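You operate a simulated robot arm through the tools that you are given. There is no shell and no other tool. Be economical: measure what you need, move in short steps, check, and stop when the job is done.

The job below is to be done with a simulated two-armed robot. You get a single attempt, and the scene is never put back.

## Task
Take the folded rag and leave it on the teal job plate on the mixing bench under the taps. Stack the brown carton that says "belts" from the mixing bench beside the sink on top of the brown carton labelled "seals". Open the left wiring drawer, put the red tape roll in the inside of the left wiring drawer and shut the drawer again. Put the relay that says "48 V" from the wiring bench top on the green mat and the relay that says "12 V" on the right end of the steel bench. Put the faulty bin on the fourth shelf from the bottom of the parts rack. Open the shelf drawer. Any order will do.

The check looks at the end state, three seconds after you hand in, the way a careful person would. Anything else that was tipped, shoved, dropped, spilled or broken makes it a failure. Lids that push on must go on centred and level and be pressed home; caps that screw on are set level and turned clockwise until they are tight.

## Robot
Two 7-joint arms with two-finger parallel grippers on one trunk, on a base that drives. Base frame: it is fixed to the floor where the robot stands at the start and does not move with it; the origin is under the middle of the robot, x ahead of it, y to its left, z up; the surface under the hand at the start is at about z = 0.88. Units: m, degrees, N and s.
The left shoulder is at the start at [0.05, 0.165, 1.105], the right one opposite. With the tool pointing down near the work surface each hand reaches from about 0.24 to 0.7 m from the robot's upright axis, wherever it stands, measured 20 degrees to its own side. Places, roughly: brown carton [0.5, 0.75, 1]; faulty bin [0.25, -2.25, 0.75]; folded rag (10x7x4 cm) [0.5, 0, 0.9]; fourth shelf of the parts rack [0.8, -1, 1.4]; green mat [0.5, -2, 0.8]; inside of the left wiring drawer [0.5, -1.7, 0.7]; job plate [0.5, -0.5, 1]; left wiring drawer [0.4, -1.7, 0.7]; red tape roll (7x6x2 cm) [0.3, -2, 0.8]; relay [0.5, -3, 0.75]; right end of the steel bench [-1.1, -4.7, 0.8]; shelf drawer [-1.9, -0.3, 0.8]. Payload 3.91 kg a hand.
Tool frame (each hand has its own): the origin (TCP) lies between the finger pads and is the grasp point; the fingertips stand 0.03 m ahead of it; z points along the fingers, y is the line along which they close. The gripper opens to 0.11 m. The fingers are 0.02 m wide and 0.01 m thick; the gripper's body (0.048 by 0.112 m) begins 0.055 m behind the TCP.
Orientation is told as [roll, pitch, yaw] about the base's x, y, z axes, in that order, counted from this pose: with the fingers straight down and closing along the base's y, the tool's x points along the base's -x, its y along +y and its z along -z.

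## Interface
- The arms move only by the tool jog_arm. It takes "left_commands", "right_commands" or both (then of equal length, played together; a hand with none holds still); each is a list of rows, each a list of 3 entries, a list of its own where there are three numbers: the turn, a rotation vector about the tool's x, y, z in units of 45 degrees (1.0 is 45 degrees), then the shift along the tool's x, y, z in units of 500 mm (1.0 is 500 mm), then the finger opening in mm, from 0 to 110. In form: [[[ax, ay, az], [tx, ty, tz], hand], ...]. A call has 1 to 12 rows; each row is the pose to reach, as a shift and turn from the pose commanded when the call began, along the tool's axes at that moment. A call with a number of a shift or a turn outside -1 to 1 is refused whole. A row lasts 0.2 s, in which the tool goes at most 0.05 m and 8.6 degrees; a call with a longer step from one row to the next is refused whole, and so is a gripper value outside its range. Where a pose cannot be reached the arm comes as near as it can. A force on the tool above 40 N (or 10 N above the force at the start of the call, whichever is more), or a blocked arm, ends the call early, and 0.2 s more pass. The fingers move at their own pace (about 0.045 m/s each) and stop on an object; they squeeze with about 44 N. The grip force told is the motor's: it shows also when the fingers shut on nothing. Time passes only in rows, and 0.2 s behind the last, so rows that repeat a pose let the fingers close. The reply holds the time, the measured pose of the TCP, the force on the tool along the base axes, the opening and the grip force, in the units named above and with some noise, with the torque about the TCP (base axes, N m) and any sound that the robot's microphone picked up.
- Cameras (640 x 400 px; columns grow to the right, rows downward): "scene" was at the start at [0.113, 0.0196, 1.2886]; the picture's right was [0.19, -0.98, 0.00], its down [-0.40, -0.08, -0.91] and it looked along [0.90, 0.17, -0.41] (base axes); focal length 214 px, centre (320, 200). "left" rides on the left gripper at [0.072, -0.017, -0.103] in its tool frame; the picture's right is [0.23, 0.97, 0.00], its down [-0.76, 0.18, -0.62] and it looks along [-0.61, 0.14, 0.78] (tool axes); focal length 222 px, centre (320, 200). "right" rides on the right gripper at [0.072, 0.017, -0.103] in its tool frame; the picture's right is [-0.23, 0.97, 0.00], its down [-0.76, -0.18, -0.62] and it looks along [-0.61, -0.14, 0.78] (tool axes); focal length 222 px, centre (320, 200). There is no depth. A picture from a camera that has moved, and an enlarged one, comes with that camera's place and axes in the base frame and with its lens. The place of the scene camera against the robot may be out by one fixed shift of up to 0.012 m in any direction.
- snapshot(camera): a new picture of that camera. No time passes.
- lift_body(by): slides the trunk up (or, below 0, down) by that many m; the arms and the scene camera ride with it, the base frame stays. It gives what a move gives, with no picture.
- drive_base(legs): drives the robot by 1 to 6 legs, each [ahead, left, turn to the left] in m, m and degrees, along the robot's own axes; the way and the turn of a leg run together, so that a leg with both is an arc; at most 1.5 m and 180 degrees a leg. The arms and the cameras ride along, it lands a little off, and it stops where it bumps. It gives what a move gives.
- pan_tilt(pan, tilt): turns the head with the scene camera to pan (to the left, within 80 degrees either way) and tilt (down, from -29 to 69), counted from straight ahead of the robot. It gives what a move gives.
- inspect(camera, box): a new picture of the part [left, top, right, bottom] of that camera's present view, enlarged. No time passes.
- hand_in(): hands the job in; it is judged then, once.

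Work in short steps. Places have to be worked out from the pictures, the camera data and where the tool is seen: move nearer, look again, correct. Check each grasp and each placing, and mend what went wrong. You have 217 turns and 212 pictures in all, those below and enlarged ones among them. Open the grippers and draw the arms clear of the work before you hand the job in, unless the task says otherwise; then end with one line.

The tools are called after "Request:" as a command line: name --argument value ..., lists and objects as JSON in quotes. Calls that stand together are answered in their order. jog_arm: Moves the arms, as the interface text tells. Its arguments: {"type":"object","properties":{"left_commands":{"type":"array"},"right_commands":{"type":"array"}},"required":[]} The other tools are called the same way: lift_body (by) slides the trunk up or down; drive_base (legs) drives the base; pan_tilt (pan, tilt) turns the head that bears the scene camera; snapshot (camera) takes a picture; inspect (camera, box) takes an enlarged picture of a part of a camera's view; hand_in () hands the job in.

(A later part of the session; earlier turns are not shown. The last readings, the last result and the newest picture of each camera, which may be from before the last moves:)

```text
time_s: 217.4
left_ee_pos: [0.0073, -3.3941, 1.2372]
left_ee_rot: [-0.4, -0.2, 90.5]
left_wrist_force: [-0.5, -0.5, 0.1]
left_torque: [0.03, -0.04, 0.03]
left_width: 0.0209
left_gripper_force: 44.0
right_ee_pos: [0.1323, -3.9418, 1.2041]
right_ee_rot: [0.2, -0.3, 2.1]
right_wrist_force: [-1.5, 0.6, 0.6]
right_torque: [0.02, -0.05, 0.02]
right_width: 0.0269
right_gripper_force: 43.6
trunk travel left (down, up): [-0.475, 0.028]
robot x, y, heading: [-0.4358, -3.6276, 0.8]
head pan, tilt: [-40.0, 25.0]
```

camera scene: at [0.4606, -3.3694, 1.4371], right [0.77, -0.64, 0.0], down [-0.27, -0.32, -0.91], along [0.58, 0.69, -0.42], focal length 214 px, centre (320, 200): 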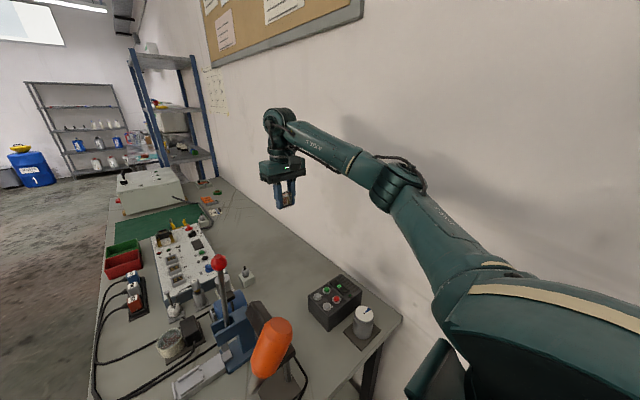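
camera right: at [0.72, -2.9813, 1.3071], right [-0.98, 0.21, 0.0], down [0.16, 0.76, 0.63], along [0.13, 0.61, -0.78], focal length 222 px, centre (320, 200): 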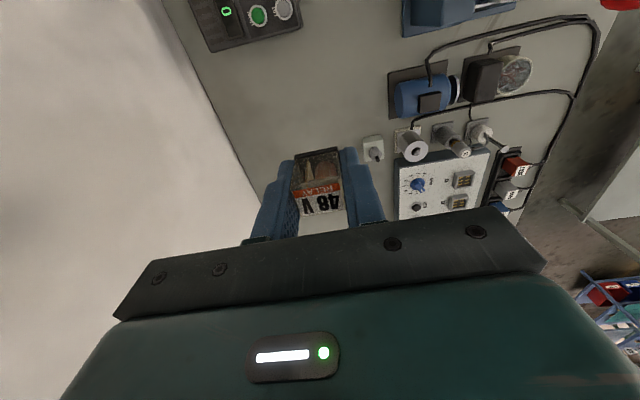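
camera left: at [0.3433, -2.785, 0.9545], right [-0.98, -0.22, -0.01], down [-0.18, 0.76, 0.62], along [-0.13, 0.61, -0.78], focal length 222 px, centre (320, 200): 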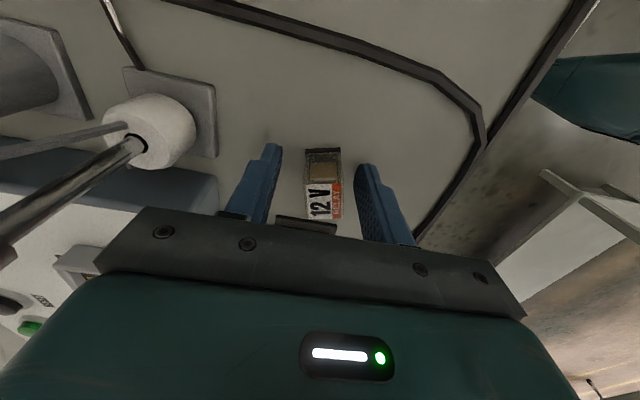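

That jog was refused, but the drive went through without contact; the hand was high enough. Now I'll drive left along the bench to the mat.

Request:
drive_base --legs '[[0, 1.0, -0.8], [0, 0.84, 0]]'

Request:
pan_tilt --pan -15 --tilt 35

Request:
snapshot --camera "scene"

```text
time_s: 233.9
left_ee_pos: [0.0232, -1.5621, 1.2369]
left_ee_rot: [-0.4, -0.2, 88.9]
left_wrist_force: [0.4, -1.6, 0.0]
left_torque: [0.02, -0.01, -0.01]
left_width: 0.0211
left_gripper_force: 44.2
right_ee_pos: [0.1324, -2.1149, 1.204]
right_ee_rot: [0.2, -0.1, 0.3]
right_wrist_force: [0.5, 0.4, -0.7]
right_torque: [-0.03, 0.0, 0.01]
right_width: 0.027
right_gripper_force: 43.7
trunk travel left (down, up): [-0.475, 0.028]
robot x, y, heading: [-0.427, -1.7793, -0.9]
head pan, tilt: [-40.0, 25.0]
```

```text
time_s: 234.8
left_ee_pos: [0.0226, -1.5623, 1.2374]
left_ee_rot: [-0.4, -0.3, 89.0]
left_wrist_force: [-0.1, 0.3, -0.6]
left_torque: [0.0, 0.0, -0.03]
left_width: 0.0208
left_gripper_force: 43.5
right_ee_pos: [0.132, -2.1146, 1.2034]
right_ee_rot: [0.2, -0.2, 0.4]
right_wrist_force: [0.3, 0.6, -0.9]
right_torque: [-0.02, 0.02, -0.02]
right_width: 0.0269
right_gripper_force: 44.2
trunk travel left (down, up): [-0.475, 0.028]
robot x, y, heading: [-0.4252, -1.7819, -0.9]
head pan, tilt: [-15.0, 35.0]
```

```text
102 pictures are left
camera scene: at [-0.3205, -1.803, 1.4214], right [-0.27, -0.96, 0.0], down [-0.55, 0.16, -0.82], along [0.79, -0.22, -0.57], focal length 214 px, centre (320, 200)
```

scene: 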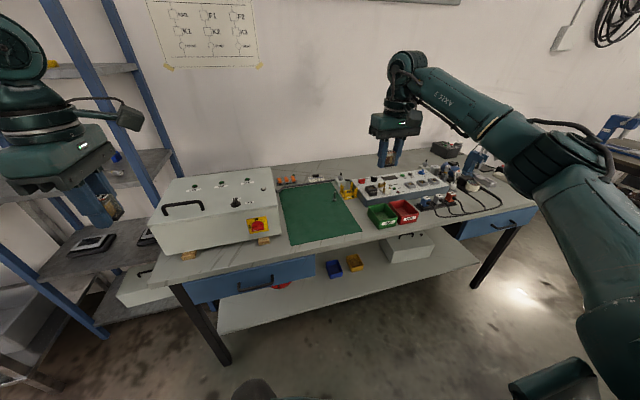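

Mat centre reads (0.415, -2.007). Drive forward 0.25, lower the trunk 0.1, and move the right hand over the mat.

Request:
drive_base --legs '[[0.25, 0, 0.9]]'

Request:
lift_body --by -0.1

Request:
jog_arm --right_commands '[[[0, 0, 0], [-0.01, 0.07, 0.04], 10], [[0, 0, 0], [-0.02, 0.14, 0.08], 10], [[0, 0, 0], [-0.03, 0.2, 0.13], 10], [[0, 0, 0], [-0.036, 0.25, 0.19], 10], [[0, 0, 0], [-0.036, 0.25, 0.26], 10], [[0, 0, 0], [-0.036, 0.25, 0.33], 10]]'

Request:
snapshot --camera "right"

Request:
snapshot --camera "scene"

```text
time_s: 236.6
left_ee_pos: [0.2637, -1.5547, 1.2367]
left_ee_rot: [-0.5, -0.2, 90.0]
left_wrist_force: [0.0, 0.7, -0.8]
left_torque: [-0.01, -0.01, -0.01]
left_width: 0.0208
left_gripper_force: 44.1
right_ee_pos: [0.3841, -2.1043, 1.2031]
right_ee_rot: [0.2, -0.2, 1.5]
right_wrist_force: [-0.5, 0.2, -1.3]
right_torque: [-0.01, 0.01, 0.01]
right_width: 0.0269
right_gripper_force: 44.0
trunk travel left (down, up): [-0.475, 0.028]
robot x, y, heading: [-0.1757, -1.7812, 0.4]
head pan, tilt: [-15.0, 35.0]
```

```text
time_s: 237.9
left_ee_pos: [0.261, -1.5544, 1.1379]
left_ee_rot: [-0.4, -0.1, 90.1]
left_wrist_force: [-0.2, 0.3, 0.2]
left_torque: [-0.03, -0.02, -0.04]
left_width: 0.0209
left_gripper_force: 43.8
right_ee_pos: [0.3842, -2.1031, 1.1033]
right_ee_rot: [0.2, -0.3, 1.5]
right_wrist_force: [-0.1, 0.2, -0.1]
right_torque: [-0.04, -0.01, -0.02]
right_width: 0.0271
right_gripper_force: 43.9
trunk travel left (down, up): [-0.375, 0.128]
robot x, y, heading: [-0.1837, -1.7831, 0.4]
head pan, tilt: [-15.0, 35.0]
```

```text
time_s: 239.3
left_ee_pos: [0.2624, -1.5547, 1.1383]
left_ee_rot: [-0.4, -0.2, 90.1]
left_wrist_force: [0.2, -0.2, -1.2]
left_torque: [0.04, 0.01, 0.01]
left_width: 0.0209
left_gripper_force: 43.8
right_ee_pos: [0.399, -1.98, 0.9383]
right_ee_rot: [0.2, -0.2, 1.6]
right_wrist_force: [1.5, -1.0, -0.5]
right_torque: [-0.03, 0.0, -0.03]
right_width: 0.0271
right_gripper_force: 44.1
trunk travel left (down, up): [-0.375, 0.128]
robot x, y, heading: [-0.1817, -1.7809, 0.3]
head pan, tilt: [-15.0, 35.0]
```

```text
101 pictures are left
camera right: at [0.3265, -1.9647, 1.0411], right [0.2, 0.98, 0.0], down [0.76, -0.16, 0.63], along [0.61, -0.12, -0.78], focal length 222 px, centre (320, 200)
```

right: 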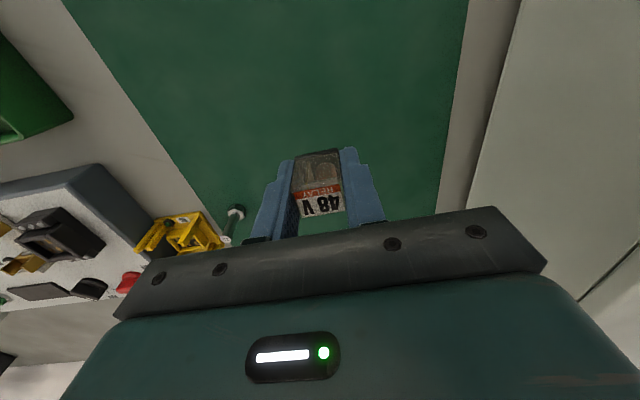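

```text
100 pictures are left
camera scene: at [-0.0753, -1.8013, 1.3214], right [-0.25, -0.97, 0.0], down [-0.56, 0.14, -0.82], along [0.79, -0.21, -0.57], focal length 214 px, centre (320, 200)
```

scene: 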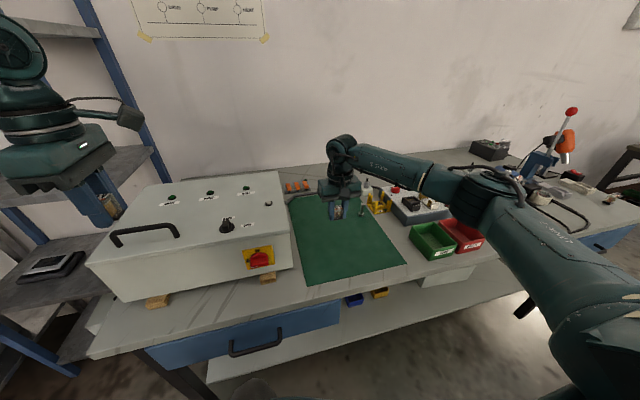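

Over the mat. Lowering to contact (expected TCP z≈0.856).

Request:
jog_arm --right_commands '[[[0, 0, 0], [0, 0, 0.07], 10], [[0, 0, 0], [0, 0, 0.13], 10], [[0, 0, 0], [0, 0, 0.156], 10], [[0, 0, 0], [0, 0, 0.162], 10], [[0, 0, 0], [0, 0, 0.168], 10]]'

```text
time_s: 240.5
left_ee_pos: [0.262, -1.5554, 1.1368]
left_ee_rot: [-0.5, -0.2, 90.1]
left_wrist_force: [-0.1, 0.1, 0.3]
left_torque: [0.0, 0.01, 0.0]
left_width: 0.0209
left_gripper_force: 43.4
right_ee_pos: [0.3996, -1.9764, 0.8548]
right_ee_rot: [0.2, -0.3, 1.6]
right_wrist_force: [0.6, -0.7, -0.6]
right_torque: [0.04, 0.04, 0.03]
right_width: 0.0274
right_gripper_force: 44.7
trunk travel left (down, up): [-0.375, 0.128]
robot x, y, heading: [-0.1836, -1.7819, 0.5]
head pan, tilt: [-15.0, 35.0]
```

Request:
jog_arm --right_commands '[[[0, 0, 0], [0, 0, 0.004], 10], [[0, 0, 0], [0, 0, 0.008], 10], [[0, 0, 0], [0, 0, 0.012], 10]]'

```text
time_s: 241.3
left_ee_pos: [0.26, -1.5549, 1.1396]
left_ee_rot: [-0.5, -0.2, 90.1]
left_wrist_force: [0.2, 0.3, -0.6]
left_torque: [0.02, 0.02, -0.01]
left_width: 0.0208
left_gripper_force: 44.3
right_ee_pos: [0.3989, -1.9774, 0.8539]
right_ee_rot: [0.3, -0.6, 1.5]
right_wrist_force: [-4.3, -2.0, 20.8]
right_torque: [-0.18, 0.15, -0.03]
right_width: 0.0269
right_gripper_force: 44.0
trunk travel left (down, up): [-0.375, 0.128]
robot x, y, heading: [-0.1869, -1.7806, 0.4]
head pan, tilt: [-15.0, 35.0]
```

Touching the mat. Open, rise and check.

Request:
jog_arm --right_commands '[[[0, 0, 0], [0, 0, -0.004], 50], [[0, 0, 0], [0, 0, -0.004], 50], [[0, 0, 0], [0, 0, -0.004], 50], [[0, 0, 0], [0, 0, -0.08], 50], [[0, 0, 0], [0, 0, -0.17], 50], [[0, 0, 0], [0, 0, -0.26], 50], [[0, 0, 0], [0, 0, -0.35], 50]]'

Request:
snapshot --camera "right"

Request:
inspect --camera "scene" --box '[270, 170, 510, 320]'

```text
time_s: 242.9
left_ee_pos: [0.2617, -1.5545, 1.1376]
left_ee_rot: [-0.4, -0.2, 90.0]
left_wrist_force: [-0.5, 0.1, 0.0]
left_torque: [0.0, 0.0, -0.02]
left_width: 0.021
left_gripper_force: 43.9
right_ee_pos: [0.4002, -1.9783, 1.0231]
right_ee_rot: [0.2, -0.2, 1.5]
right_wrist_force: [0.9, -0.7, -0.2]
right_torque: [0.01, 0.03, 0.01]
right_width: 0.0502
right_gripper_force: 0.0
trunk travel left (down, up): [-0.375, 0.128]
robot x, y, heading: [-0.1821, -1.7855, 0.4]
head pan, tilt: [-15.0, 35.0]
```

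```text
99 pictures are left
camera right: at [0.3268, -1.9637, 1.1259], right [0.2, 0.98, 0.0], down [0.76, -0.16, 0.63], along [0.61, -0.12, -0.78], focal length 222 px, centre (320, 200)
```

right: 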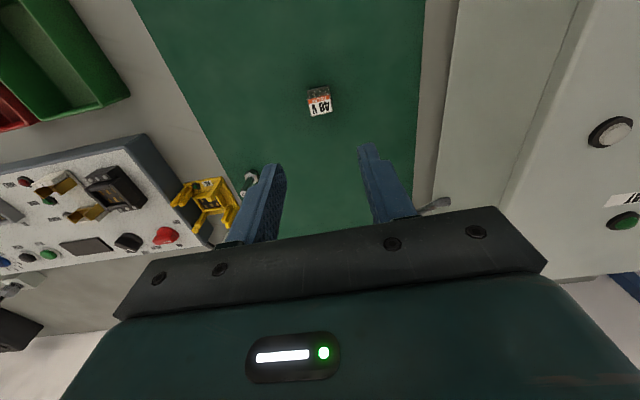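

```text
2.67 times, centred on (390, 245) of scene
camera zoom: at [-0.0758, -1.801, 1.3213], right [-0.25, -0.97, 0.0], down [-0.55, 0.14, -0.82], along [0.79, -0.21, -0.57], focal length 572 px, centre (133, 80)
```

zoom: 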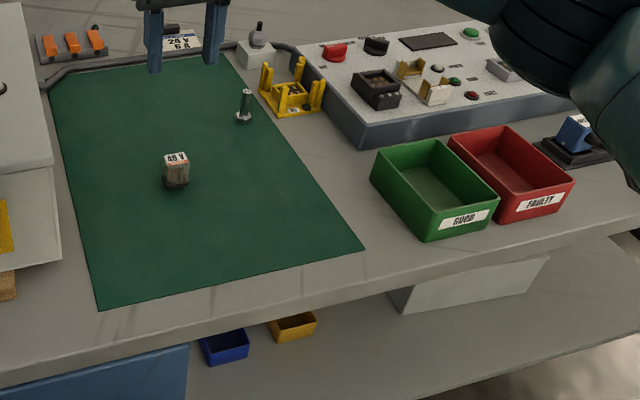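

48 V stands on the green mat. Next the red FAULTY bin at about x 0.235–0.34, y -2.39 to -2.29: I'll pinch its right wall with the right hand. Drive right 0.42 m.

Request:
drive_base --legs '[[0, -0.42, 0]]'

Request:
snapshot --camera "right"

Request:
snapshot --camera "scene"

```text
time_s: 247.1
left_ee_pos: [0.2659, -1.9653, 1.1386]
left_ee_rot: [-0.5, -0.2, 90.0]
left_wrist_force: [0.4, -0.3, -0.2]
left_torque: [-0.01, 0.0, -0.01]
left_width: 0.0211
left_gripper_force: 43.5
right_ee_pos: [0.4021, -2.3875, 1.023]
right_ee_rot: [0.3, -0.3, 1.4]
right_wrist_force: [-0.1, 1.3, -0.4]
right_torque: [0.01, 0.01, 0.0]
right_width: 0.05
right_gripper_force: 0.1
trunk travel left (down, up): [-0.375, 0.128]
robot x, y, heading: [-0.1826, -2.1903, -0.1]
head pan, tilt: [-15.0, 35.0]
```

```text
97 pictures are left
camera right: at [0.329, -2.3738, 1.1253], right [0.2, 0.98, 0.01], down [0.76, -0.16, 0.63], along [0.61, -0.12, -0.78], focal length 222 px, centre (320, 200)
```

right: 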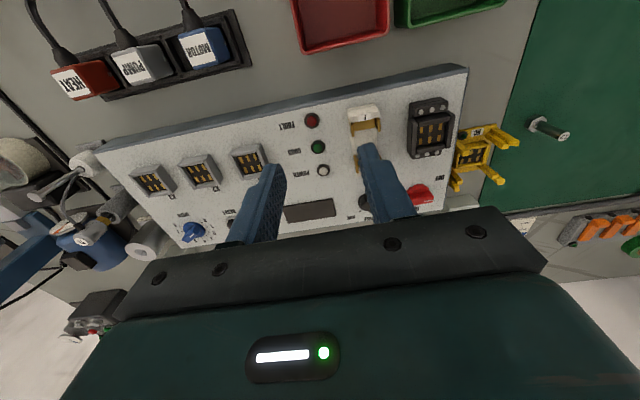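

```text
96 pictures are left
camera scene: at [-0.0732, -2.2104, 1.3213], right [-0.25, -0.97, 0.0], down [-0.55, 0.15, -0.82], along [0.79, -0.21, -0.57], focal length 214 px, centre (320, 200)
```

scene: 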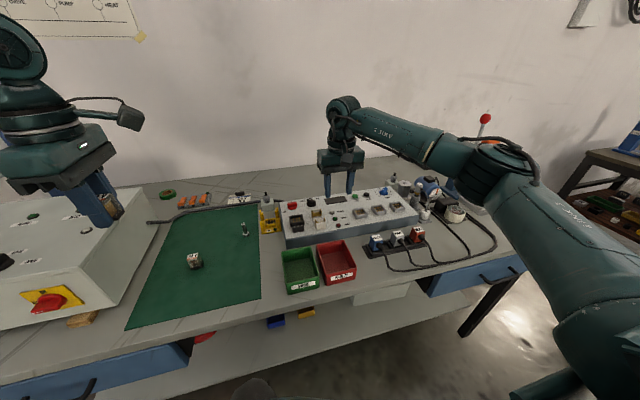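

Request:
inspect --camera "scene" --box '[265, 225, 385, 300]'

```text
5.33 times, centred on (325, 262) of scene
camera zoom: at [-0.0732, -2.2104, 1.3213], right [-0.25, -0.97, 0.0], down [-0.55, 0.15, -0.82], along [0.79, -0.21, -0.57], focal length 1144 px, centre (293, -133)
```

zoom: 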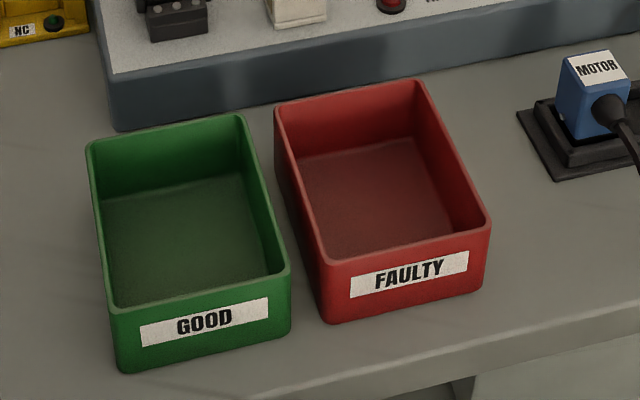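

Bin rim: x 0.245–0.343, y -2.394 to -2.3095, rim z≈0.864. I'll bring the hand over its right wall at (0.28, -2.392) and look.

Request:
jog_arm --right_commands '[[[0, 0, 0], [0.08, 0, 0], 42], [[0, 0, 0], [0.16, 0, 0.02], 42], [[0, 0, 0], [0.244, -0.003, 0.04], 42], [[0, 0, 0], [0.244, -0.003, 0.12], 42], [[0, 0, 0], [0.244, -0.003, 0.19], 42]]'

Request:
snapshot --camera "right"

Request:
inspect --camera "scene" --box '[265, 205, 385, 280]'

```text
time_s: 248.2
left_ee_pos: [0.2656, -1.9644, 1.137]
left_ee_rot: [-0.4, -0.1, 89.9]
left_wrist_force: [0.0, 0.4, -1.2]
left_torque: [-0.01, 0.01, -0.02]
left_width: 0.021
left_gripper_force: 44.3
right_ee_pos: [0.2812, -2.3921, 0.9259]
right_ee_rot: [0.2, -0.3, 1.4]
right_wrist_force: [-0.4, -0.5, 0.1]
right_torque: [-0.01, -0.02, -0.01]
right_width: 0.0418
right_gripper_force: 0.0
trunk travel left (down, up): [-0.375, 0.128]
robot x, y, heading: [-0.1828, -2.1932, 0.0]
head pan, tilt: [-15.0, 35.0]
```

```text
94 pictures are left
camera right: at [0.2084, -2.3775, 1.0293], right [0.2, 0.98, 0.01], down [0.76, -0.16, 0.63], along [0.61, -0.12, -0.78], focal length 222 px, centre (320, 200)
```

right: 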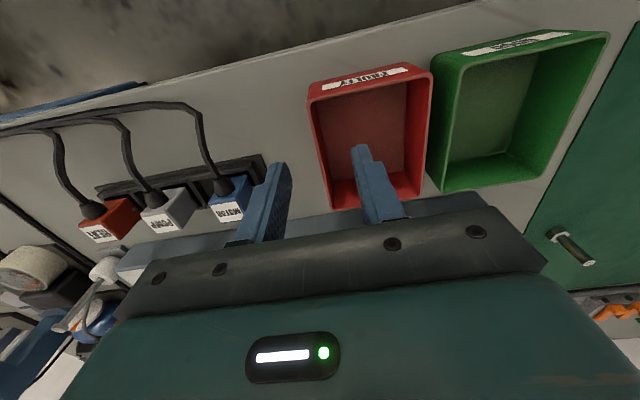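

```text
5.33 times, centred on (325, 242) of scene
camera zoom: at [-0.0732, -2.2103, 1.3214], right [-0.25, -0.97, 0.0], down [-0.55, 0.15, -0.82], along [0.79, -0.21, -0.57], focal length 1144 px, centre (293, -27)
```

zoom: 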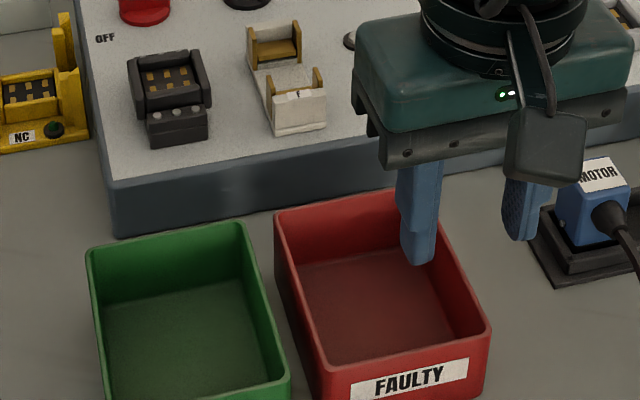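

Both cameras agree the wall is at y≈-2.392. Descend to 0.862 and pinch.

Request:
jog_arm --right_commands '[[[0, 0, 0], [0, 0, 0.06], 42], [[0, 0, 0], [0, 0, 0.11], 42], [[0, 0, 0], [0, 0, 0.128], 42], [[0, 0, 0], [0, 0, 0.128], 0], [[0, 0, 0], [0, 0, 0.128], 0], [[0, 0, 0], [0, 0, 0.128], 0], [[0, 0, 0], [0, 0, 0.128], 0]]'

Request:
inspect --camera "scene" --box '[265, 215, 385, 290]'

```text
time_s: 249.8
left_ee_pos: [0.2649, -1.964, 1.1362]
left_ee_rot: [-0.4, -0.2, 89.9]
left_wrist_force: [0.3, 0.6, -0.6]
left_torque: [0.0, -0.01, -0.01]
left_width: 0.0211
left_gripper_force: 44.2
right_ee_pos: [0.2804, -2.3911, 0.8629]
right_ee_rot: [0.2, -0.2, 1.3]
right_wrist_force: [0.5, 0.2, 0.6]
right_torque: [-0.05, 0.02, -0.01]
right_width: 0.0025
right_gripper_force: 42.3
trunk travel left (down, up): [-0.375, 0.128]
robot x, y, heading: [-0.181, -2.1919, 0.4]
head pan, tilt: [-15.0, 35.0]
```

```text
5.33 times, centred on (325, 252) of scene
camera zoom: at [-0.0732, -2.2102, 1.3213], right [-0.25, -0.97, 0.0], down [-0.55, 0.15, -0.82], along [0.79, -0.21, -0.57], focal length 1144 px, centre (293, -80)
```

zoom: 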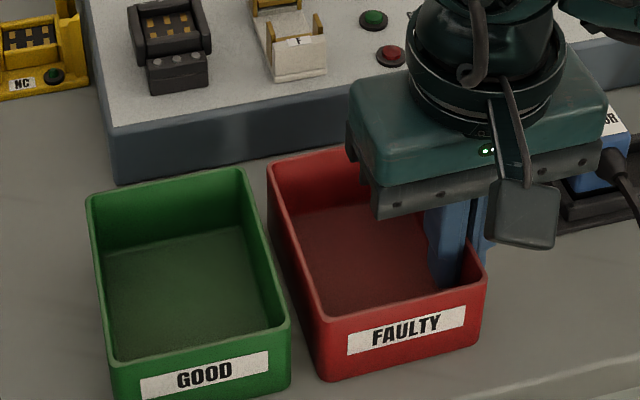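

Pinched on the 2.5 mm wall. Lift straight up.

Request:
jog_arm --right_commands '[[[0, 0, 0], [0, 0, -0.03], 0], [[0, 0, 0], [0, 0, -0.08], 0], [[0, 0, 0], [0, 0, -0.15], 0], [[0, 0, 0], [0, 0, -0.23], 0], [[0, 0, 0], [0, 0, -0.31], 0], [[0, 0, 0], [0, 0, -0.4], 0], [[0, 0, 0], [0, 0, -0.49], 0]]'

Request:
snapshot --camera "scene"

Request:
snapshot --camera "right"

```text
time_s: 251.4
left_ee_pos: [0.264, -1.9652, 1.137]
left_ee_rot: [-0.3, -0.2, 89.8]
left_wrist_force: [-0.6, 0.0, -1.0]
left_torque: [0.03, 0.01, -0.02]
left_width: 0.0209
left_gripper_force: 44.3
right_ee_pos: [0.2799, -2.3929, 1.1102]
right_ee_rot: [0.3, -0.2, 1.4]
right_wrist_force: [-1.6, 0.5, -0.5]
right_torque: [-0.03, 0.03, 0.01]
right_width: 0.0022
right_gripper_force: 42.4
trunk travel left (down, up): [-0.375, 0.128]
robot x, y, heading: [-0.1776, -2.1861, 0.3]
head pan, tilt: [-15.0, 35.0]
```

```text
91 pictures are left
camera scene: at [-0.0737, -2.2099, 1.3214], right [-0.25, -0.97, 0.0], down [-0.55, 0.15, -0.82], along [0.79, -0.21, -0.57], focal length 214 px, centre (320, 200)
```

scene: 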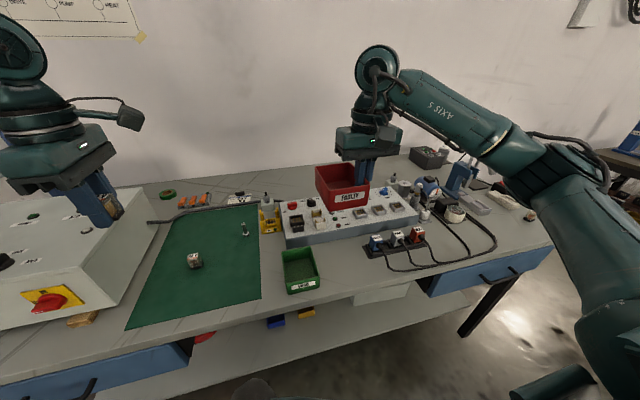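

```text
90 pictures are left
camera right: at [0.2066, -2.3785, 1.2132], right [0.2, 0.98, 0.0], down [0.76, -0.16, 0.63], along [0.61, -0.12, -0.78], focal length 222 px, centre (320, 200)
```

right: 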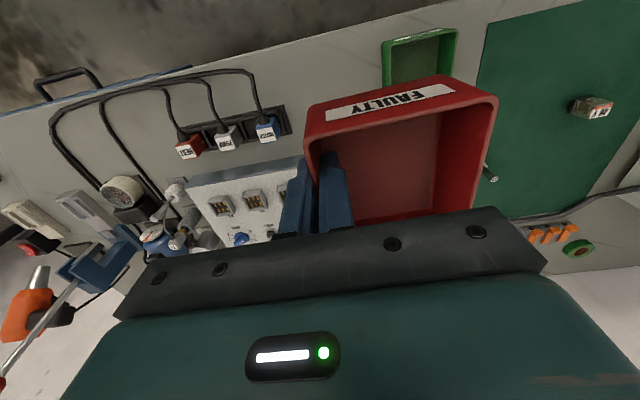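

The bin hangs level. Now to the parts rack: back off, drive left about 1.0 m and raise the trunk to look at the shelves.

Request:
drive_base --legs '[[-0.28, 0, 0], [0, 1.05, 0]]'

Request:
lift_body --by 0.12

Request:
pan_tilt --pan 0 --tilt 0

Request:
snapshot --camera "scene"

```text
time_s: 262.4
left_ee_pos: [-0.0133, -0.9231, 1.1375]
left_ee_rot: [-0.4, -0.2, 89.7]
left_wrist_force: [0.3, -0.2, -0.6]
left_torque: [0.0, 0.01, -0.01]
left_width: 0.0212
left_gripper_force: 44.1
right_ee_pos: [0.0033, -1.3515, 1.1092]
right_ee_rot: [0.2, -0.2, 1.2]
right_wrist_force: [-0.2, -0.8, -0.1]
right_torque: [-0.03, -0.01, 0.0]
right_width: 0.0025
right_gripper_force: 42.2
trunk travel left (down, up): [-0.375, 0.128]
robot x, y, heading: [-0.465, -1.1441, 0.1]
head pan, tilt: [-15.0, 35.0]
```

```text
time_s: 263.9
left_ee_pos: [-0.0112, -0.9224, 1.2572]
left_ee_rot: [-0.5, -0.1, 89.8]
left_wrist_force: [0.3, -0.4, -0.6]
left_torque: [0.01, 0.0, 0.02]
left_width: 0.0211
left_gripper_force: 44.1
right_ee_pos: [0.0016, -1.3525, 1.2296]
right_ee_rot: [0.2, -0.2, 1.3]
right_wrist_force: [-0.3, 0.2, -1.0]
right_torque: [-0.03, 0.01, 0.02]
right_width: 0.0021
right_gripper_force: 42.4
trunk travel left (down, up): [-0.495, 0.008]
robot x, y, heading: [-0.4526, -1.1499, 0.3]
head pan, tilt: [-15.0, 35.0]
```

```text
time_s: 265.0
left_ee_pos: [-0.0137, -0.9218, 1.2578]
left_ee_rot: [-0.4, -0.2, 89.9]
left_wrist_force: [0.2, 0.6, -0.7]
left_torque: [0.0, 0.02, -0.03]
left_width: 0.0208
left_gripper_force: 44.1
right_ee_pos: [0.0019, -1.3513, 1.2286]
right_ee_rot: [0.2, -0.2, 1.2]
right_wrist_force: [-0.7, 0.3, -1.2]
right_torque: [-0.01, 0.04, 0.02]
right_width: 0.0021
right_gripper_force: 42.3
trunk travel left (down, up): [-0.495, 0.008]
robot x, y, heading: [-0.4587, -1.1492, 0.1]
head pan, tilt: [0.0, 0.0]
```

```text
89 pictures are left
camera scene: at [-0.346, -1.1449, 1.4974], right [0.0, -1.0, 0.0], down [0.0, 0.0, -1.0], along [1.0, 0.0, 0.0], focal length 214 px, centre (320, 200)
```

scene: 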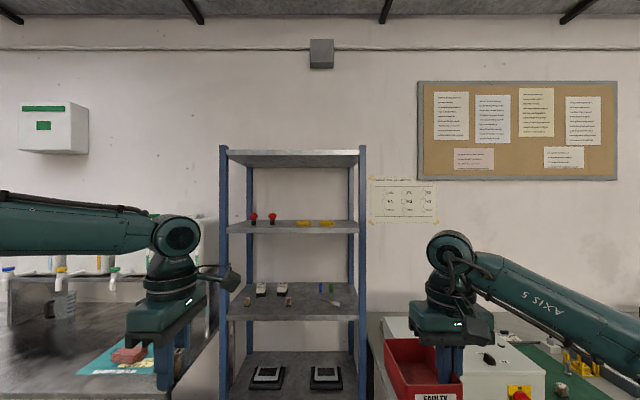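

The frontal view shows five shelves; the fourth from the bottom has the red-topped items and yellow pieces. Enlarging it.

Request:
inspect --camera "scene" --box '[212, 140, 372, 240]'

Request:
pan_tilt --pan 0 --tilt 30

Request:
snapshot --camera "scene"

```text
4.00 times, centred on (292, 190) of scene
camera zoom: at [-0.346, -1.1449, 1.4974], right [0.0, -1.0, 0.0], down [0.0, 0.0, -1.0], along [1.0, 0.0, 0.0], focal length 858 px, centre (432, 240)
```

zoom: 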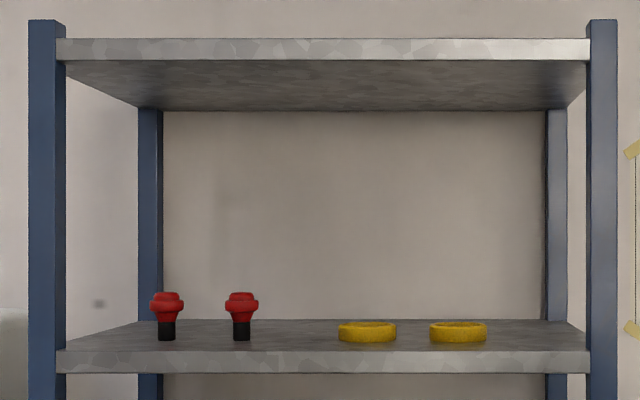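

```text
time_s: 265.9
left_ee_pos: [-0.0119, -0.9229, 1.2575]
left_ee_rot: [-0.4, -0.1, 89.8]
left_wrist_force: [-0.7, -0.3, -0.5]
left_torque: [0.01, 0.04, 0.01]
left_width: 0.0212
left_gripper_force: 43.7
right_ee_pos: [0.0023, -1.3534, 1.2303]
right_ee_rot: [0.2, -0.2, 1.2]
right_wrist_force: [0.3, -0.3, -1.5]
right_torque: [-0.01, 0.04, -0.01]
right_width: 0.0023
right_gripper_force: 42.0
trunk travel left (down, up): [-0.495, 0.008]
robot x, y, heading: [-0.4552, -1.15, 0.0]
head pan, tilt: [0.0, 30.0]
```

```text
87 pictures are left
camera scene: at [-0.3456, -1.1449, 1.4492], right [0.0, -1.0, 0.0], down [-0.5, 0.0, -0.87], along [0.87, 0.0, -0.5], focal length 214 px, centre (320, 200)
```

scene: 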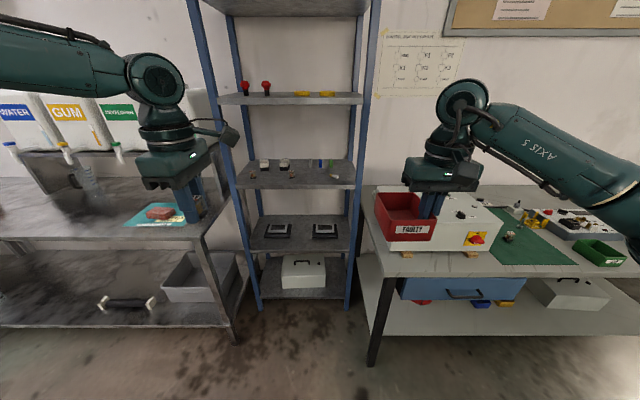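

Shelf 4: front edge x≈0.59, top z≈1.373; free gap between the red-topped bottles and yellow rings at y≈-0.985 (about 10 cm), with the shelf above at 1.69. First raise the bin and tuck the left hand in.

Request:
jog_arm --right_commands '[[[0, 0, 0], [0, 0, -0.08], 0], [[0, 0, 0], [0, 0, -0.16], 0], [[0, 0, 0], [0, 0, -0.24], 0], [[0, 0, 0], [0, 0, -0.32], 0], [[0, 0, 0], [0, 0, -0.4], 0], [[0, 0, 0], [0, 0, -0.47], 0]]' --left_commands '[[[0, 0, 0], [-0.02, 0.05, 0], 10], [[0, 0, 0], [-0.04, 0.1, 0], 10], [[0, 0, 0], [-0.06, 0.15, 0], 10], [[0, 0, 0], [-0.08, 0.2, 0], 10], [[0, 0, 0], [-0.1, 0.25, 0], 10], [[0, 0, 0], [-0.1, 0.28, 0], 10]]'

Request:
snapshot --camera "scene"

```text
time_s: 267.3
left_ee_pos: [-0.1557, -0.8717, 1.2566]
left_ee_rot: [-0.5, -0.2, 89.8]
left_wrist_force: [-0.1, 1.1, 0.3]
left_torque: [-0.03, -0.02, 0.01]
left_width: 0.0211
left_gripper_force: 43.8
right_ee_pos: [0.0022, -1.3504, 1.4674]
right_ee_rot: [0.1, -0.4, 1.2]
right_wrist_force: [0.5, 0.1, -0.9]
right_torque: [-0.06, 0.02, 0.0]
right_width: 0.0022
right_gripper_force: 42.2
trunk travel left (down, up): [-0.495, 0.008]
robot x, y, heading: [-0.4589, -1.1461, 0.3]
head pan, tilt: [0.0, 30.0]
```

```text
86 pictures are left
camera scene: at [-0.3467, -1.1439, 1.4492], right [0.0, -1.0, 0.0], down [-0.5, 0.0, -0.87], along [0.87, 0.0, -0.5], focal length 214 px, centre (320, 200)
```

scene: 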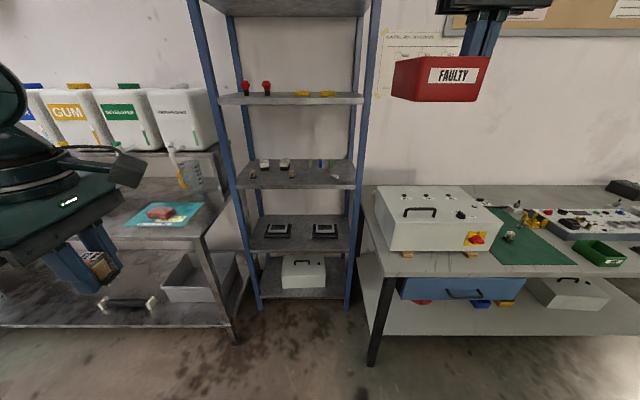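

Now drive left 0.2 m and forward 0.3 m, then shift the hand in front of the gap.

Request:
drive_base --legs '[[0, 0.19, 0], [0.3, 0, 0]]'

Request:
jog_arm --right_commands '[[[0, 0, 0], [0, 0.06, 0.01], 0], [[0, 0, 0], [0, 0.12, 0.02], 0], [[0, 0, 0], [0, 0.18, 0.03], 0], [[0, 0, 0], [0, 0.24, 0.044], 0]]'

Request:
pan_tilt --pan 0 --tilt 5

Request:
snapshot --camera "scene"

Request:
snapshot --camera "right"

```text
time_s: 271.3
left_ee_pos: [0.1486, -0.6784, 1.2561]
left_ee_rot: [-0.4, -0.2, 90.2]
left_wrist_force: [0.0, 1.2, -1.0]
left_torque: [-0.01, 0.0, -0.01]
left_width: 0.0213
left_gripper_force: 44.5
right_ee_pos: [0.3084, -1.1565, 1.4664]
right_ee_rot: [0.2, -0.4, 1.7]
right_wrist_force: [0.2, 0.1, -1.0]
right_torque: [-0.06, 0.05, 0.01]
right_width: 0.0021
right_gripper_force: 42.1
trunk travel left (down, up): [-0.495, 0.008]
robot x, y, heading: [-0.1516, -0.957, 0.4]
head pan, tilt: [0.0, 30.0]
```

```text
time_s: 272.3
left_ee_pos: [0.1483, -0.6777, 1.256]
left_ee_rot: [-0.4, -0.1, 90.2]
left_wrist_force: [-0.4, 0.5, 0.0]
left_torque: [-0.05, -0.01, -0.01]
left_width: 0.0209
left_gripper_force: 43.9
right_ee_pos: [0.306, -1.0339, 1.4423]
right_ee_rot: [0.1, -0.3, 1.6]
right_wrist_force: [0.3, -0.3, -0.7]
right_torque: [-0.04, 0.03, -0.01]
right_width: 0.0021
right_gripper_force: 42.2
trunk travel left (down, up): [-0.495, 0.008]
robot x, y, heading: [-0.1556, -0.956, 0.4]
head pan, tilt: [0.0, 30.0]
```

```text
time_s: 273.2
left_ee_pos: [0.1477, -0.6779, 1.256]
left_ee_rot: [-0.4, -0.1, 90.1]
left_wrist_force: [-0.4, 0.4, -0.7]
left_torque: [-0.01, -0.01, 0.02]
left_width: 0.0209
left_gripper_force: 43.6
right_ee_pos: [0.3055, -1.0365, 1.4427]
right_ee_rot: [0.2, -0.3, 1.8]
right_wrist_force: [-0.2, 0.1, 0.4]
right_torque: [-0.03, 0.04, -0.02]
right_width: 0.0023
right_gripper_force: 42.1
trunk travel left (down, up): [-0.495, 0.008]
robot x, y, heading: [-0.156, -0.9554, 0.6]
head pan, tilt: [0.0, 5.0]
```

```text
85 pictures are left
camera scene: at [-0.0405, -0.9528, 1.4895], right [0.01, -1.0, 0.0], down [-0.09, 0.0, -1.0], along [1.0, 0.01, -0.09], focal length 214 px, centre (320, 200)
```

scene: 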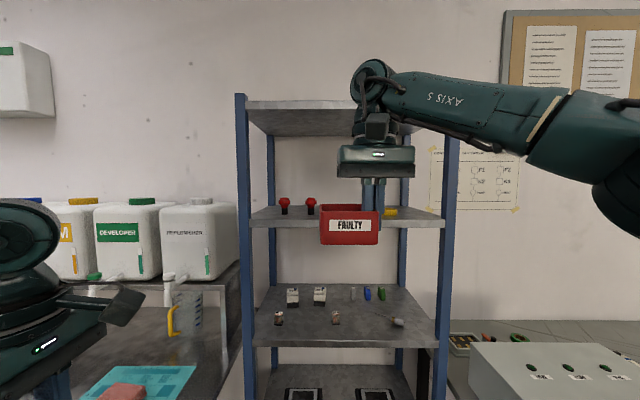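

```text
84 pictures are left
camera right: at [0.2327, -1.0214, 1.5459], right [0.2, 0.98, 0.0], down [0.76, -0.16, 0.63], along [0.61, -0.12, -0.78], focal length 222 px, centre (320, 200)
```

right: 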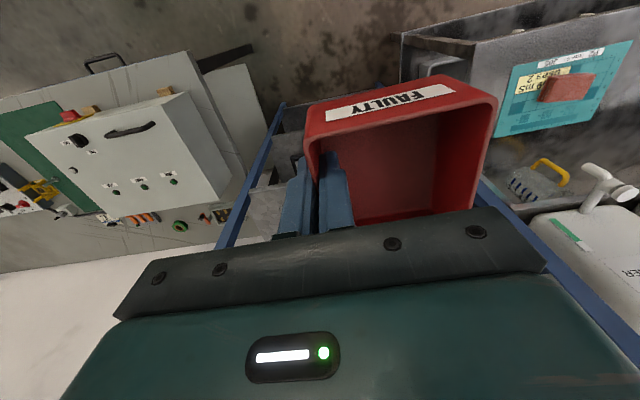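

Zooming to measure the gap relative to the bin.

Request:
inspect --camera "scene" --box '[250, 160, 450, 285]'

```text
3.20 times, centred on (350, 222) of scene
camera zoom: at [-0.0405, -0.9528, 1.4895], right [0.01, -1.0, 0.0], down [-0.09, 0.0, -1.0], along [1.0, 0.01, -0.09], focal length 686 px, centre (224, 128)
```

zoom: 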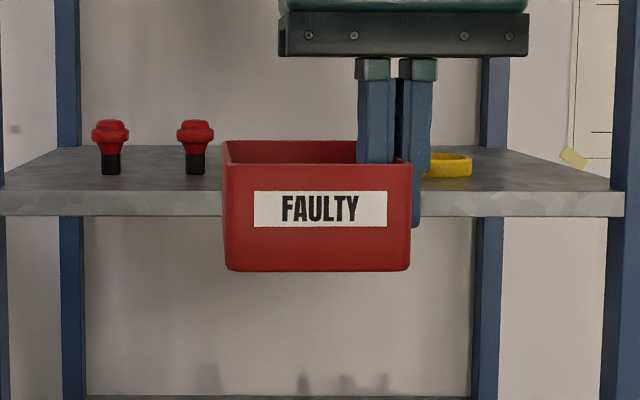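

Gap centre y≈-0.984; shelf z≈1.374. I'll drive 0.18 m forward (stopping short of the shelf) and then correct laterally.

Request:
drive_base --legs '[[0.18, 0, -0.5]]'

Request:
snapshot --camera "scene"

```text
time_s: 274.7
left_ee_pos: [0.3331, -0.6799, 1.2553]
left_ee_rot: [-0.5, -0.1, 89.7]
left_wrist_force: [1.2, -0.9, 0.3]
left_torque: [-0.02, 0.0, 0.04]
left_width: 0.0211
left_gripper_force: 44.1
right_ee_pos: [0.4875, -1.0384, 1.4429]
right_ee_rot: [0.2, -0.3, 1.2]
right_wrist_force: [0.0, -0.2, -0.5]
right_torque: [0.0, 0.02, 0.01]
right_width: 0.0022
right_gripper_force: 42.1
trunk travel left (down, up): [-0.495, 0.008]
robot x, y, heading: [0.0286, -0.9558, 0.0]
head pan, tilt: [0.0, 5.0]
```

```text
82 pictures are left
camera scene: at [0.1424, -0.9529, 1.4895], right [0.0, -1.0, 0.0], down [-0.09, 0.0, -1.0], along [1.0, 0.0, -0.09], focal length 214 px, centre (320, 200)
```

scene: 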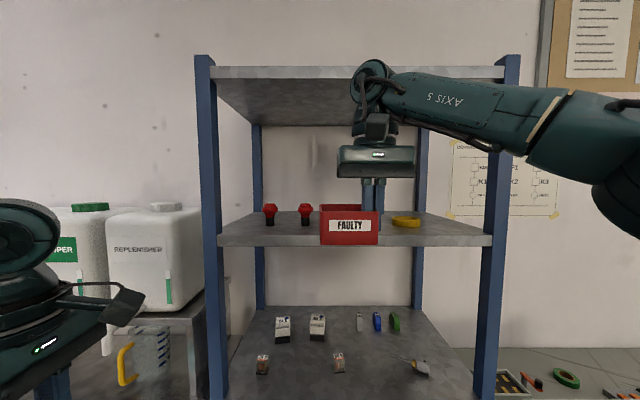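

Shift 1.5 cm left, then drive in 0.135 m.

Request:
jog_arm --right_commands '[[[0, 0, 0.025], [0, 0.016, 0], 0], [[0, 0, 0.025], [0, 0.03, 0], 0], [[0, 0, 0.025], [0, 0.03, 0], 0]]'

Request:
drive_base --legs '[[0.13, 0, 0]]'

Request:
snapshot --camera "scene"

Request:
snapshot --camera "right"

```text
time_s: 275.5
left_ee_pos: [0.3324, -0.6796, 1.2561]
left_ee_rot: [-0.4, -0.1, 89.8]
left_wrist_force: [0.5, 0.0, 0.2]
left_torque: [-0.01, -0.02, 0.02]
left_width: 0.0212
left_gripper_force: 43.6
right_ee_pos: [0.4875, -1.0229, 1.4435]
right_ee_rot: [0.2, -0.2, 0.1]
right_wrist_force: [-0.6, 0.1, 0.0]
right_torque: [-0.02, 0.06, -0.03]
right_width: 0.002
right_gripper_force: 42.7
trunk travel left (down, up): [-0.495, 0.008]
robot x, y, heading: [0.0299, -0.9572, 0.2]
head pan, tilt: [0.0, 5.0]
```

```text
time_s: 276.8
left_ee_pos: [0.4619, -0.6801, 1.2554]
left_ee_rot: [-0.4, -0.2, 89.8]
left_wrist_force: [-0.6, 0.0, -0.9]
left_torque: [-0.04, -0.02, 0.03]
left_width: 0.0209
left_gripper_force: 43.9
right_ee_pos: [0.6152, -1.024, 1.4436]
right_ee_rot: [0.2, -0.3, 0.2]
right_wrist_force: [0.2, 0.2, -0.5]
right_torque: [0.01, 0.02, -0.01]
right_width: 0.0021
right_gripper_force: 41.9
trunk travel left (down, up): [-0.495, 0.008]
robot x, y, heading: [0.1553, -0.9593, 0.1]
head pan, tilt: [0.0, 5.0]
```

```text
81 pictures are left
camera scene: at [0.2712, -0.9529, 1.4895], right [0.0, -1.0, 0.0], down [-0.09, 0.0, -1.0], along [1.0, 0.0, -0.09], focal length 214 px, centre (320, 200)
```

scene: 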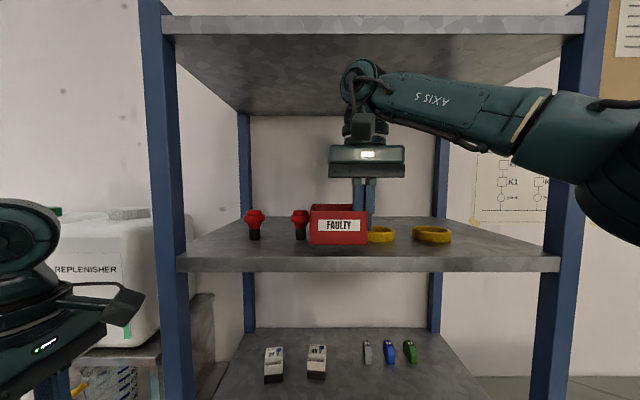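

```text
80 pictures are left
camera right: at [0.5436, -1.0074, 1.5461], right [0.23, 0.97, 0.01], down [0.76, -0.18, 0.63], along [0.61, -0.14, -0.78], focal length 222 px, centre (320, 200)
```

right: 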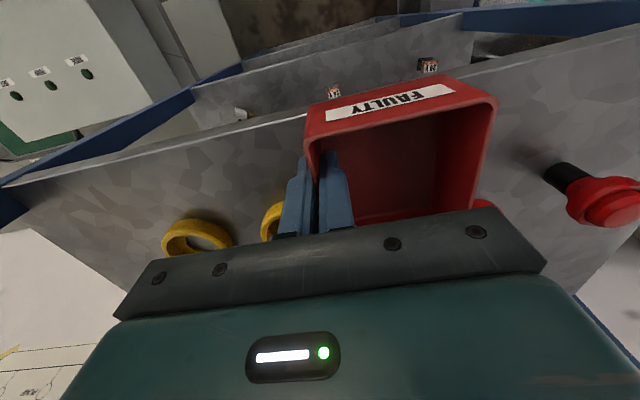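

Bin is in the gap with ~8 mm to the nearest bottle; its front overhangs by about 1 cm. I'll move 1 cm in and lower until contact.

Request:
jog_arm --right_commands '[[[0, 0, 0], [-0.022, -0.003, 0], 0], [[0, 0, 0], [-0.022, -0.003, 0.015], 0], [[0, 0, 0], [-0.022, -0.003, 0.028], 0], [[0, 0, 0], [-0.022, -0.003, 0.036], 0], [[0, 0, 0], [-0.022, -0.003, 0.042], 0], [[0, 0, 0], [-0.022, -0.003, 0.048], 0]]'

Request:
snapshot --camera "right"

Request:
inspect --camera "scene" --box '[210, 180, 450, 300]'

```text
time_s: 278.2
left_ee_pos: [0.4618, -0.6804, 1.2575]
left_ee_rot: [-0.4, -0.1, 89.7]
left_wrist_force: [-0.2, -0.3, 0.4]
left_torque: [-0.03, -0.02, 0.0]
left_width: 0.021
left_gripper_force: 43.9
right_ee_pos: [0.6259, -1.0248, 1.4236]
right_ee_rot: [0.5, -0.7, -0.2]
right_wrist_force: [9.7, 0.6, 29.9]
right_torque: [-0.05, 0.65, 0.0]
right_width: 0.0024
right_gripper_force: 42.5
trunk travel left (down, up): [-0.495, 0.008]
robot x, y, heading: [0.1567, -0.9532, -0.0]
head pan, tilt: [0.0, 5.0]
```

```text
79 pictures are left
camera right: at [0.5531, -1.009, 1.5251], right [0.23, 0.97, 0.01], down [0.75, -0.18, 0.63], along [0.62, -0.14, -0.78], focal length 222 px, centre (320, 200)
```

right: 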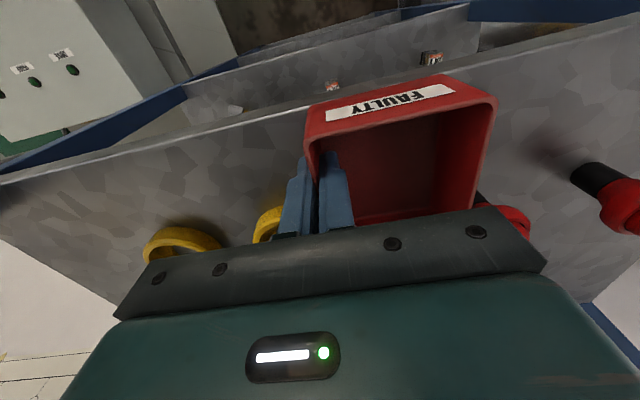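

```text
2.67 times, centred on (330, 240) of scene
camera zoom: at [0.27, -0.9524, 1.4903], right [0.0, -1.0, 0.0], down [-0.09, 0.0, -1.0], along [1.0, 0.0, -0.09], focal length 572 px, centre (293, 93)
```

zoom: 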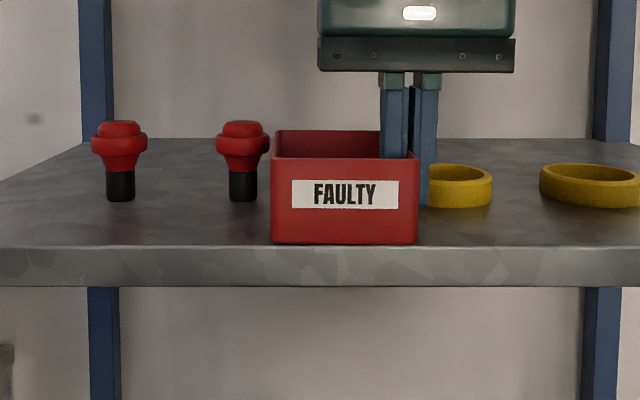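

The bin rests fully on the shelf. I'll open a little, rise just enough to clear the rim (limited by the shelf above), and check.

Request:
jog_arm --right_commands '[[[0, 0, 0], [0, 0, -0.004], 24], [[0, 0, 0], [0, 0, -0.004], 24], [[0, 0, 0], [0, 0, -0.03], 24], [[0, 0, 0], [0, 0, -0.06], 24], [[0, 0, 0], [0, 0, -0.072], 24]]'

Request:
inspect --camera "scene" --box '[210, 180, 450, 300]'

Request:
snapshot --camera "scene"

```text
time_s: 279.4
left_ee_pos: [0.4623, -0.6807, 1.2573]
left_ee_rot: [-0.3, -0.3, 89.7]
left_wrist_force: [-0.2, 0.0, -1.0]
left_torque: [0.01, 0.02, 0.0]
left_width: 0.0209
left_gripper_force: 43.9
right_ee_pos: [0.6254, -1.0249, 1.4552]
right_ee_rot: [0.2, -0.4, 0.1]
right_wrist_force: [0.1, 0.0, 0.4]
right_torque: [-0.02, 0.0, 0.02]
right_width: 0.0241
right_gripper_force: 0.1
trunk travel left (down, up): [-0.495, 0.008]
robot x, y, heading: [0.1585, -0.9564, -0.0]
head pan, tilt: [0.0, 5.0]
```

```text
2.67 times, centred on (330, 240) of scene
camera zoom: at [0.2706, -0.9529, 1.4895], right [0.0, -1.0, 0.0], down [-0.09, 0.0, -1.0], along [1.0, 0.0, -0.09], focal length 572 px, centre (293, 93)
```

zoom: 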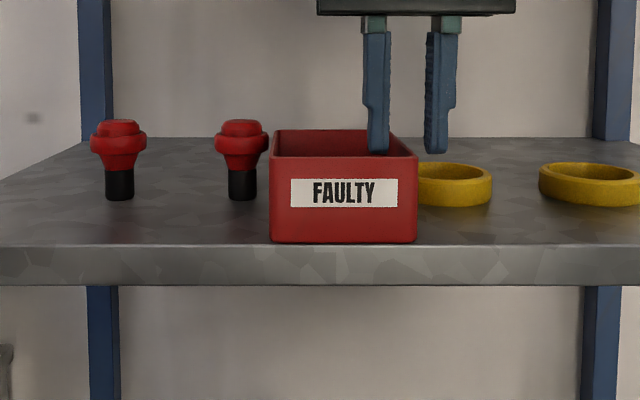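

```text
76 pictures are left
camera scene: at [0.2706, -0.9529, 1.4895], right [0.0, -1.0, 0.0], down [-0.09, 0.0, -1.0], along [1.0, 0.0, -0.09], focal length 214 px, centre (320, 200)
```

scene: 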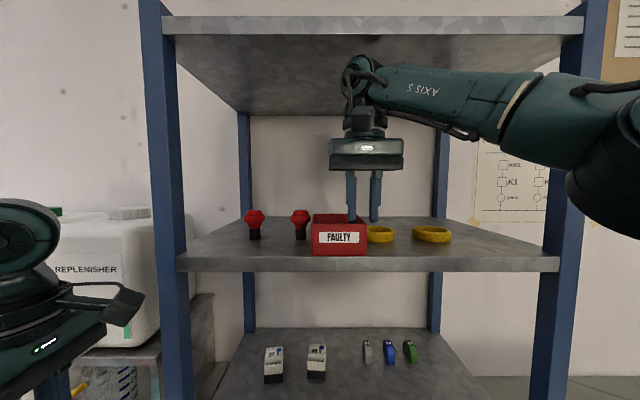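

The inner fingertip is about level with the rim and headroom is tight. Rolling the hand ~20° (wrist leaning right, which lowers the wrist top) while rising 12 mm will clear both.

Request:
jog_arm --right_commands '[[[-0.1, 0, 0], [0, 0, -0.004], 24], [[-0.2, 0, 0], [0, 0, -0.009], 24], [[-0.32, 0, 0], [0, 0, -0.016], 24], [[-0.444, 0, 0], [0, 0, -0.024], 24], [[-0.444, 0, 0], [0, 0, -0.024], 24]]'

Request:
inspect --camera "scene" --box '[210, 160, 450, 280]'

Request:
snapshot --camera "scene"

```text
time_s: 280.6
left_ee_pos: [0.4617, -0.6805, 1.2557]
left_ee_rot: [-0.4, -0.3, 89.8]
left_wrist_force: [-0.6, -0.4, -0.2]
left_torque: [-0.01, -0.03, -0.01]
left_width: 0.0209
left_gripper_force: 44.4
right_ee_pos: [0.6264, -1.0247, 1.4663]
right_ee_rot: [20.3, -0.3, 0.0]
right_wrist_force: [0.1, 0.0, 0.1]
right_torque: [-0.03, -0.01, 0.0]
right_width: 0.0242
right_gripper_force: 0.0
trunk travel left (down, up): [-0.495, 0.008]
robot x, y, heading: [0.1569, -0.95, 0.1]
head pan, tilt: [0.0, 5.0]
```

```text
2.67 times, centred on (330, 220) of scene
camera zoom: at [0.2705, -0.9525, 1.4896], right [0.0, -1.0, 0.0], down [-0.09, 0.0, -1.0], along [1.0, 0.0, -0.09], focal length 572 px, centre (293, 147)
```

zoom: 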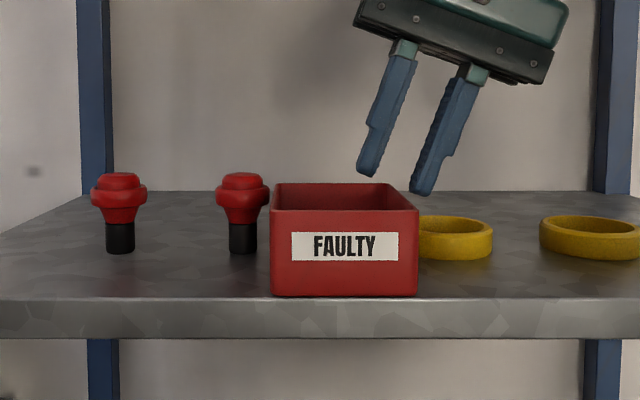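

```text
74 pictures are left
camera scene: at [0.2705, -0.9525, 1.4896], right [0.0, -1.0, 0.0], down [-0.09, 0.0, -1.0], along [1.0, 0.0, -0.09], focal length 214 px, centre (320, 200)
```

scene: 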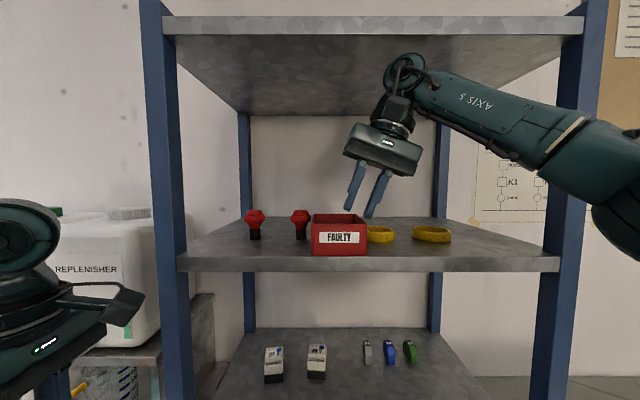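

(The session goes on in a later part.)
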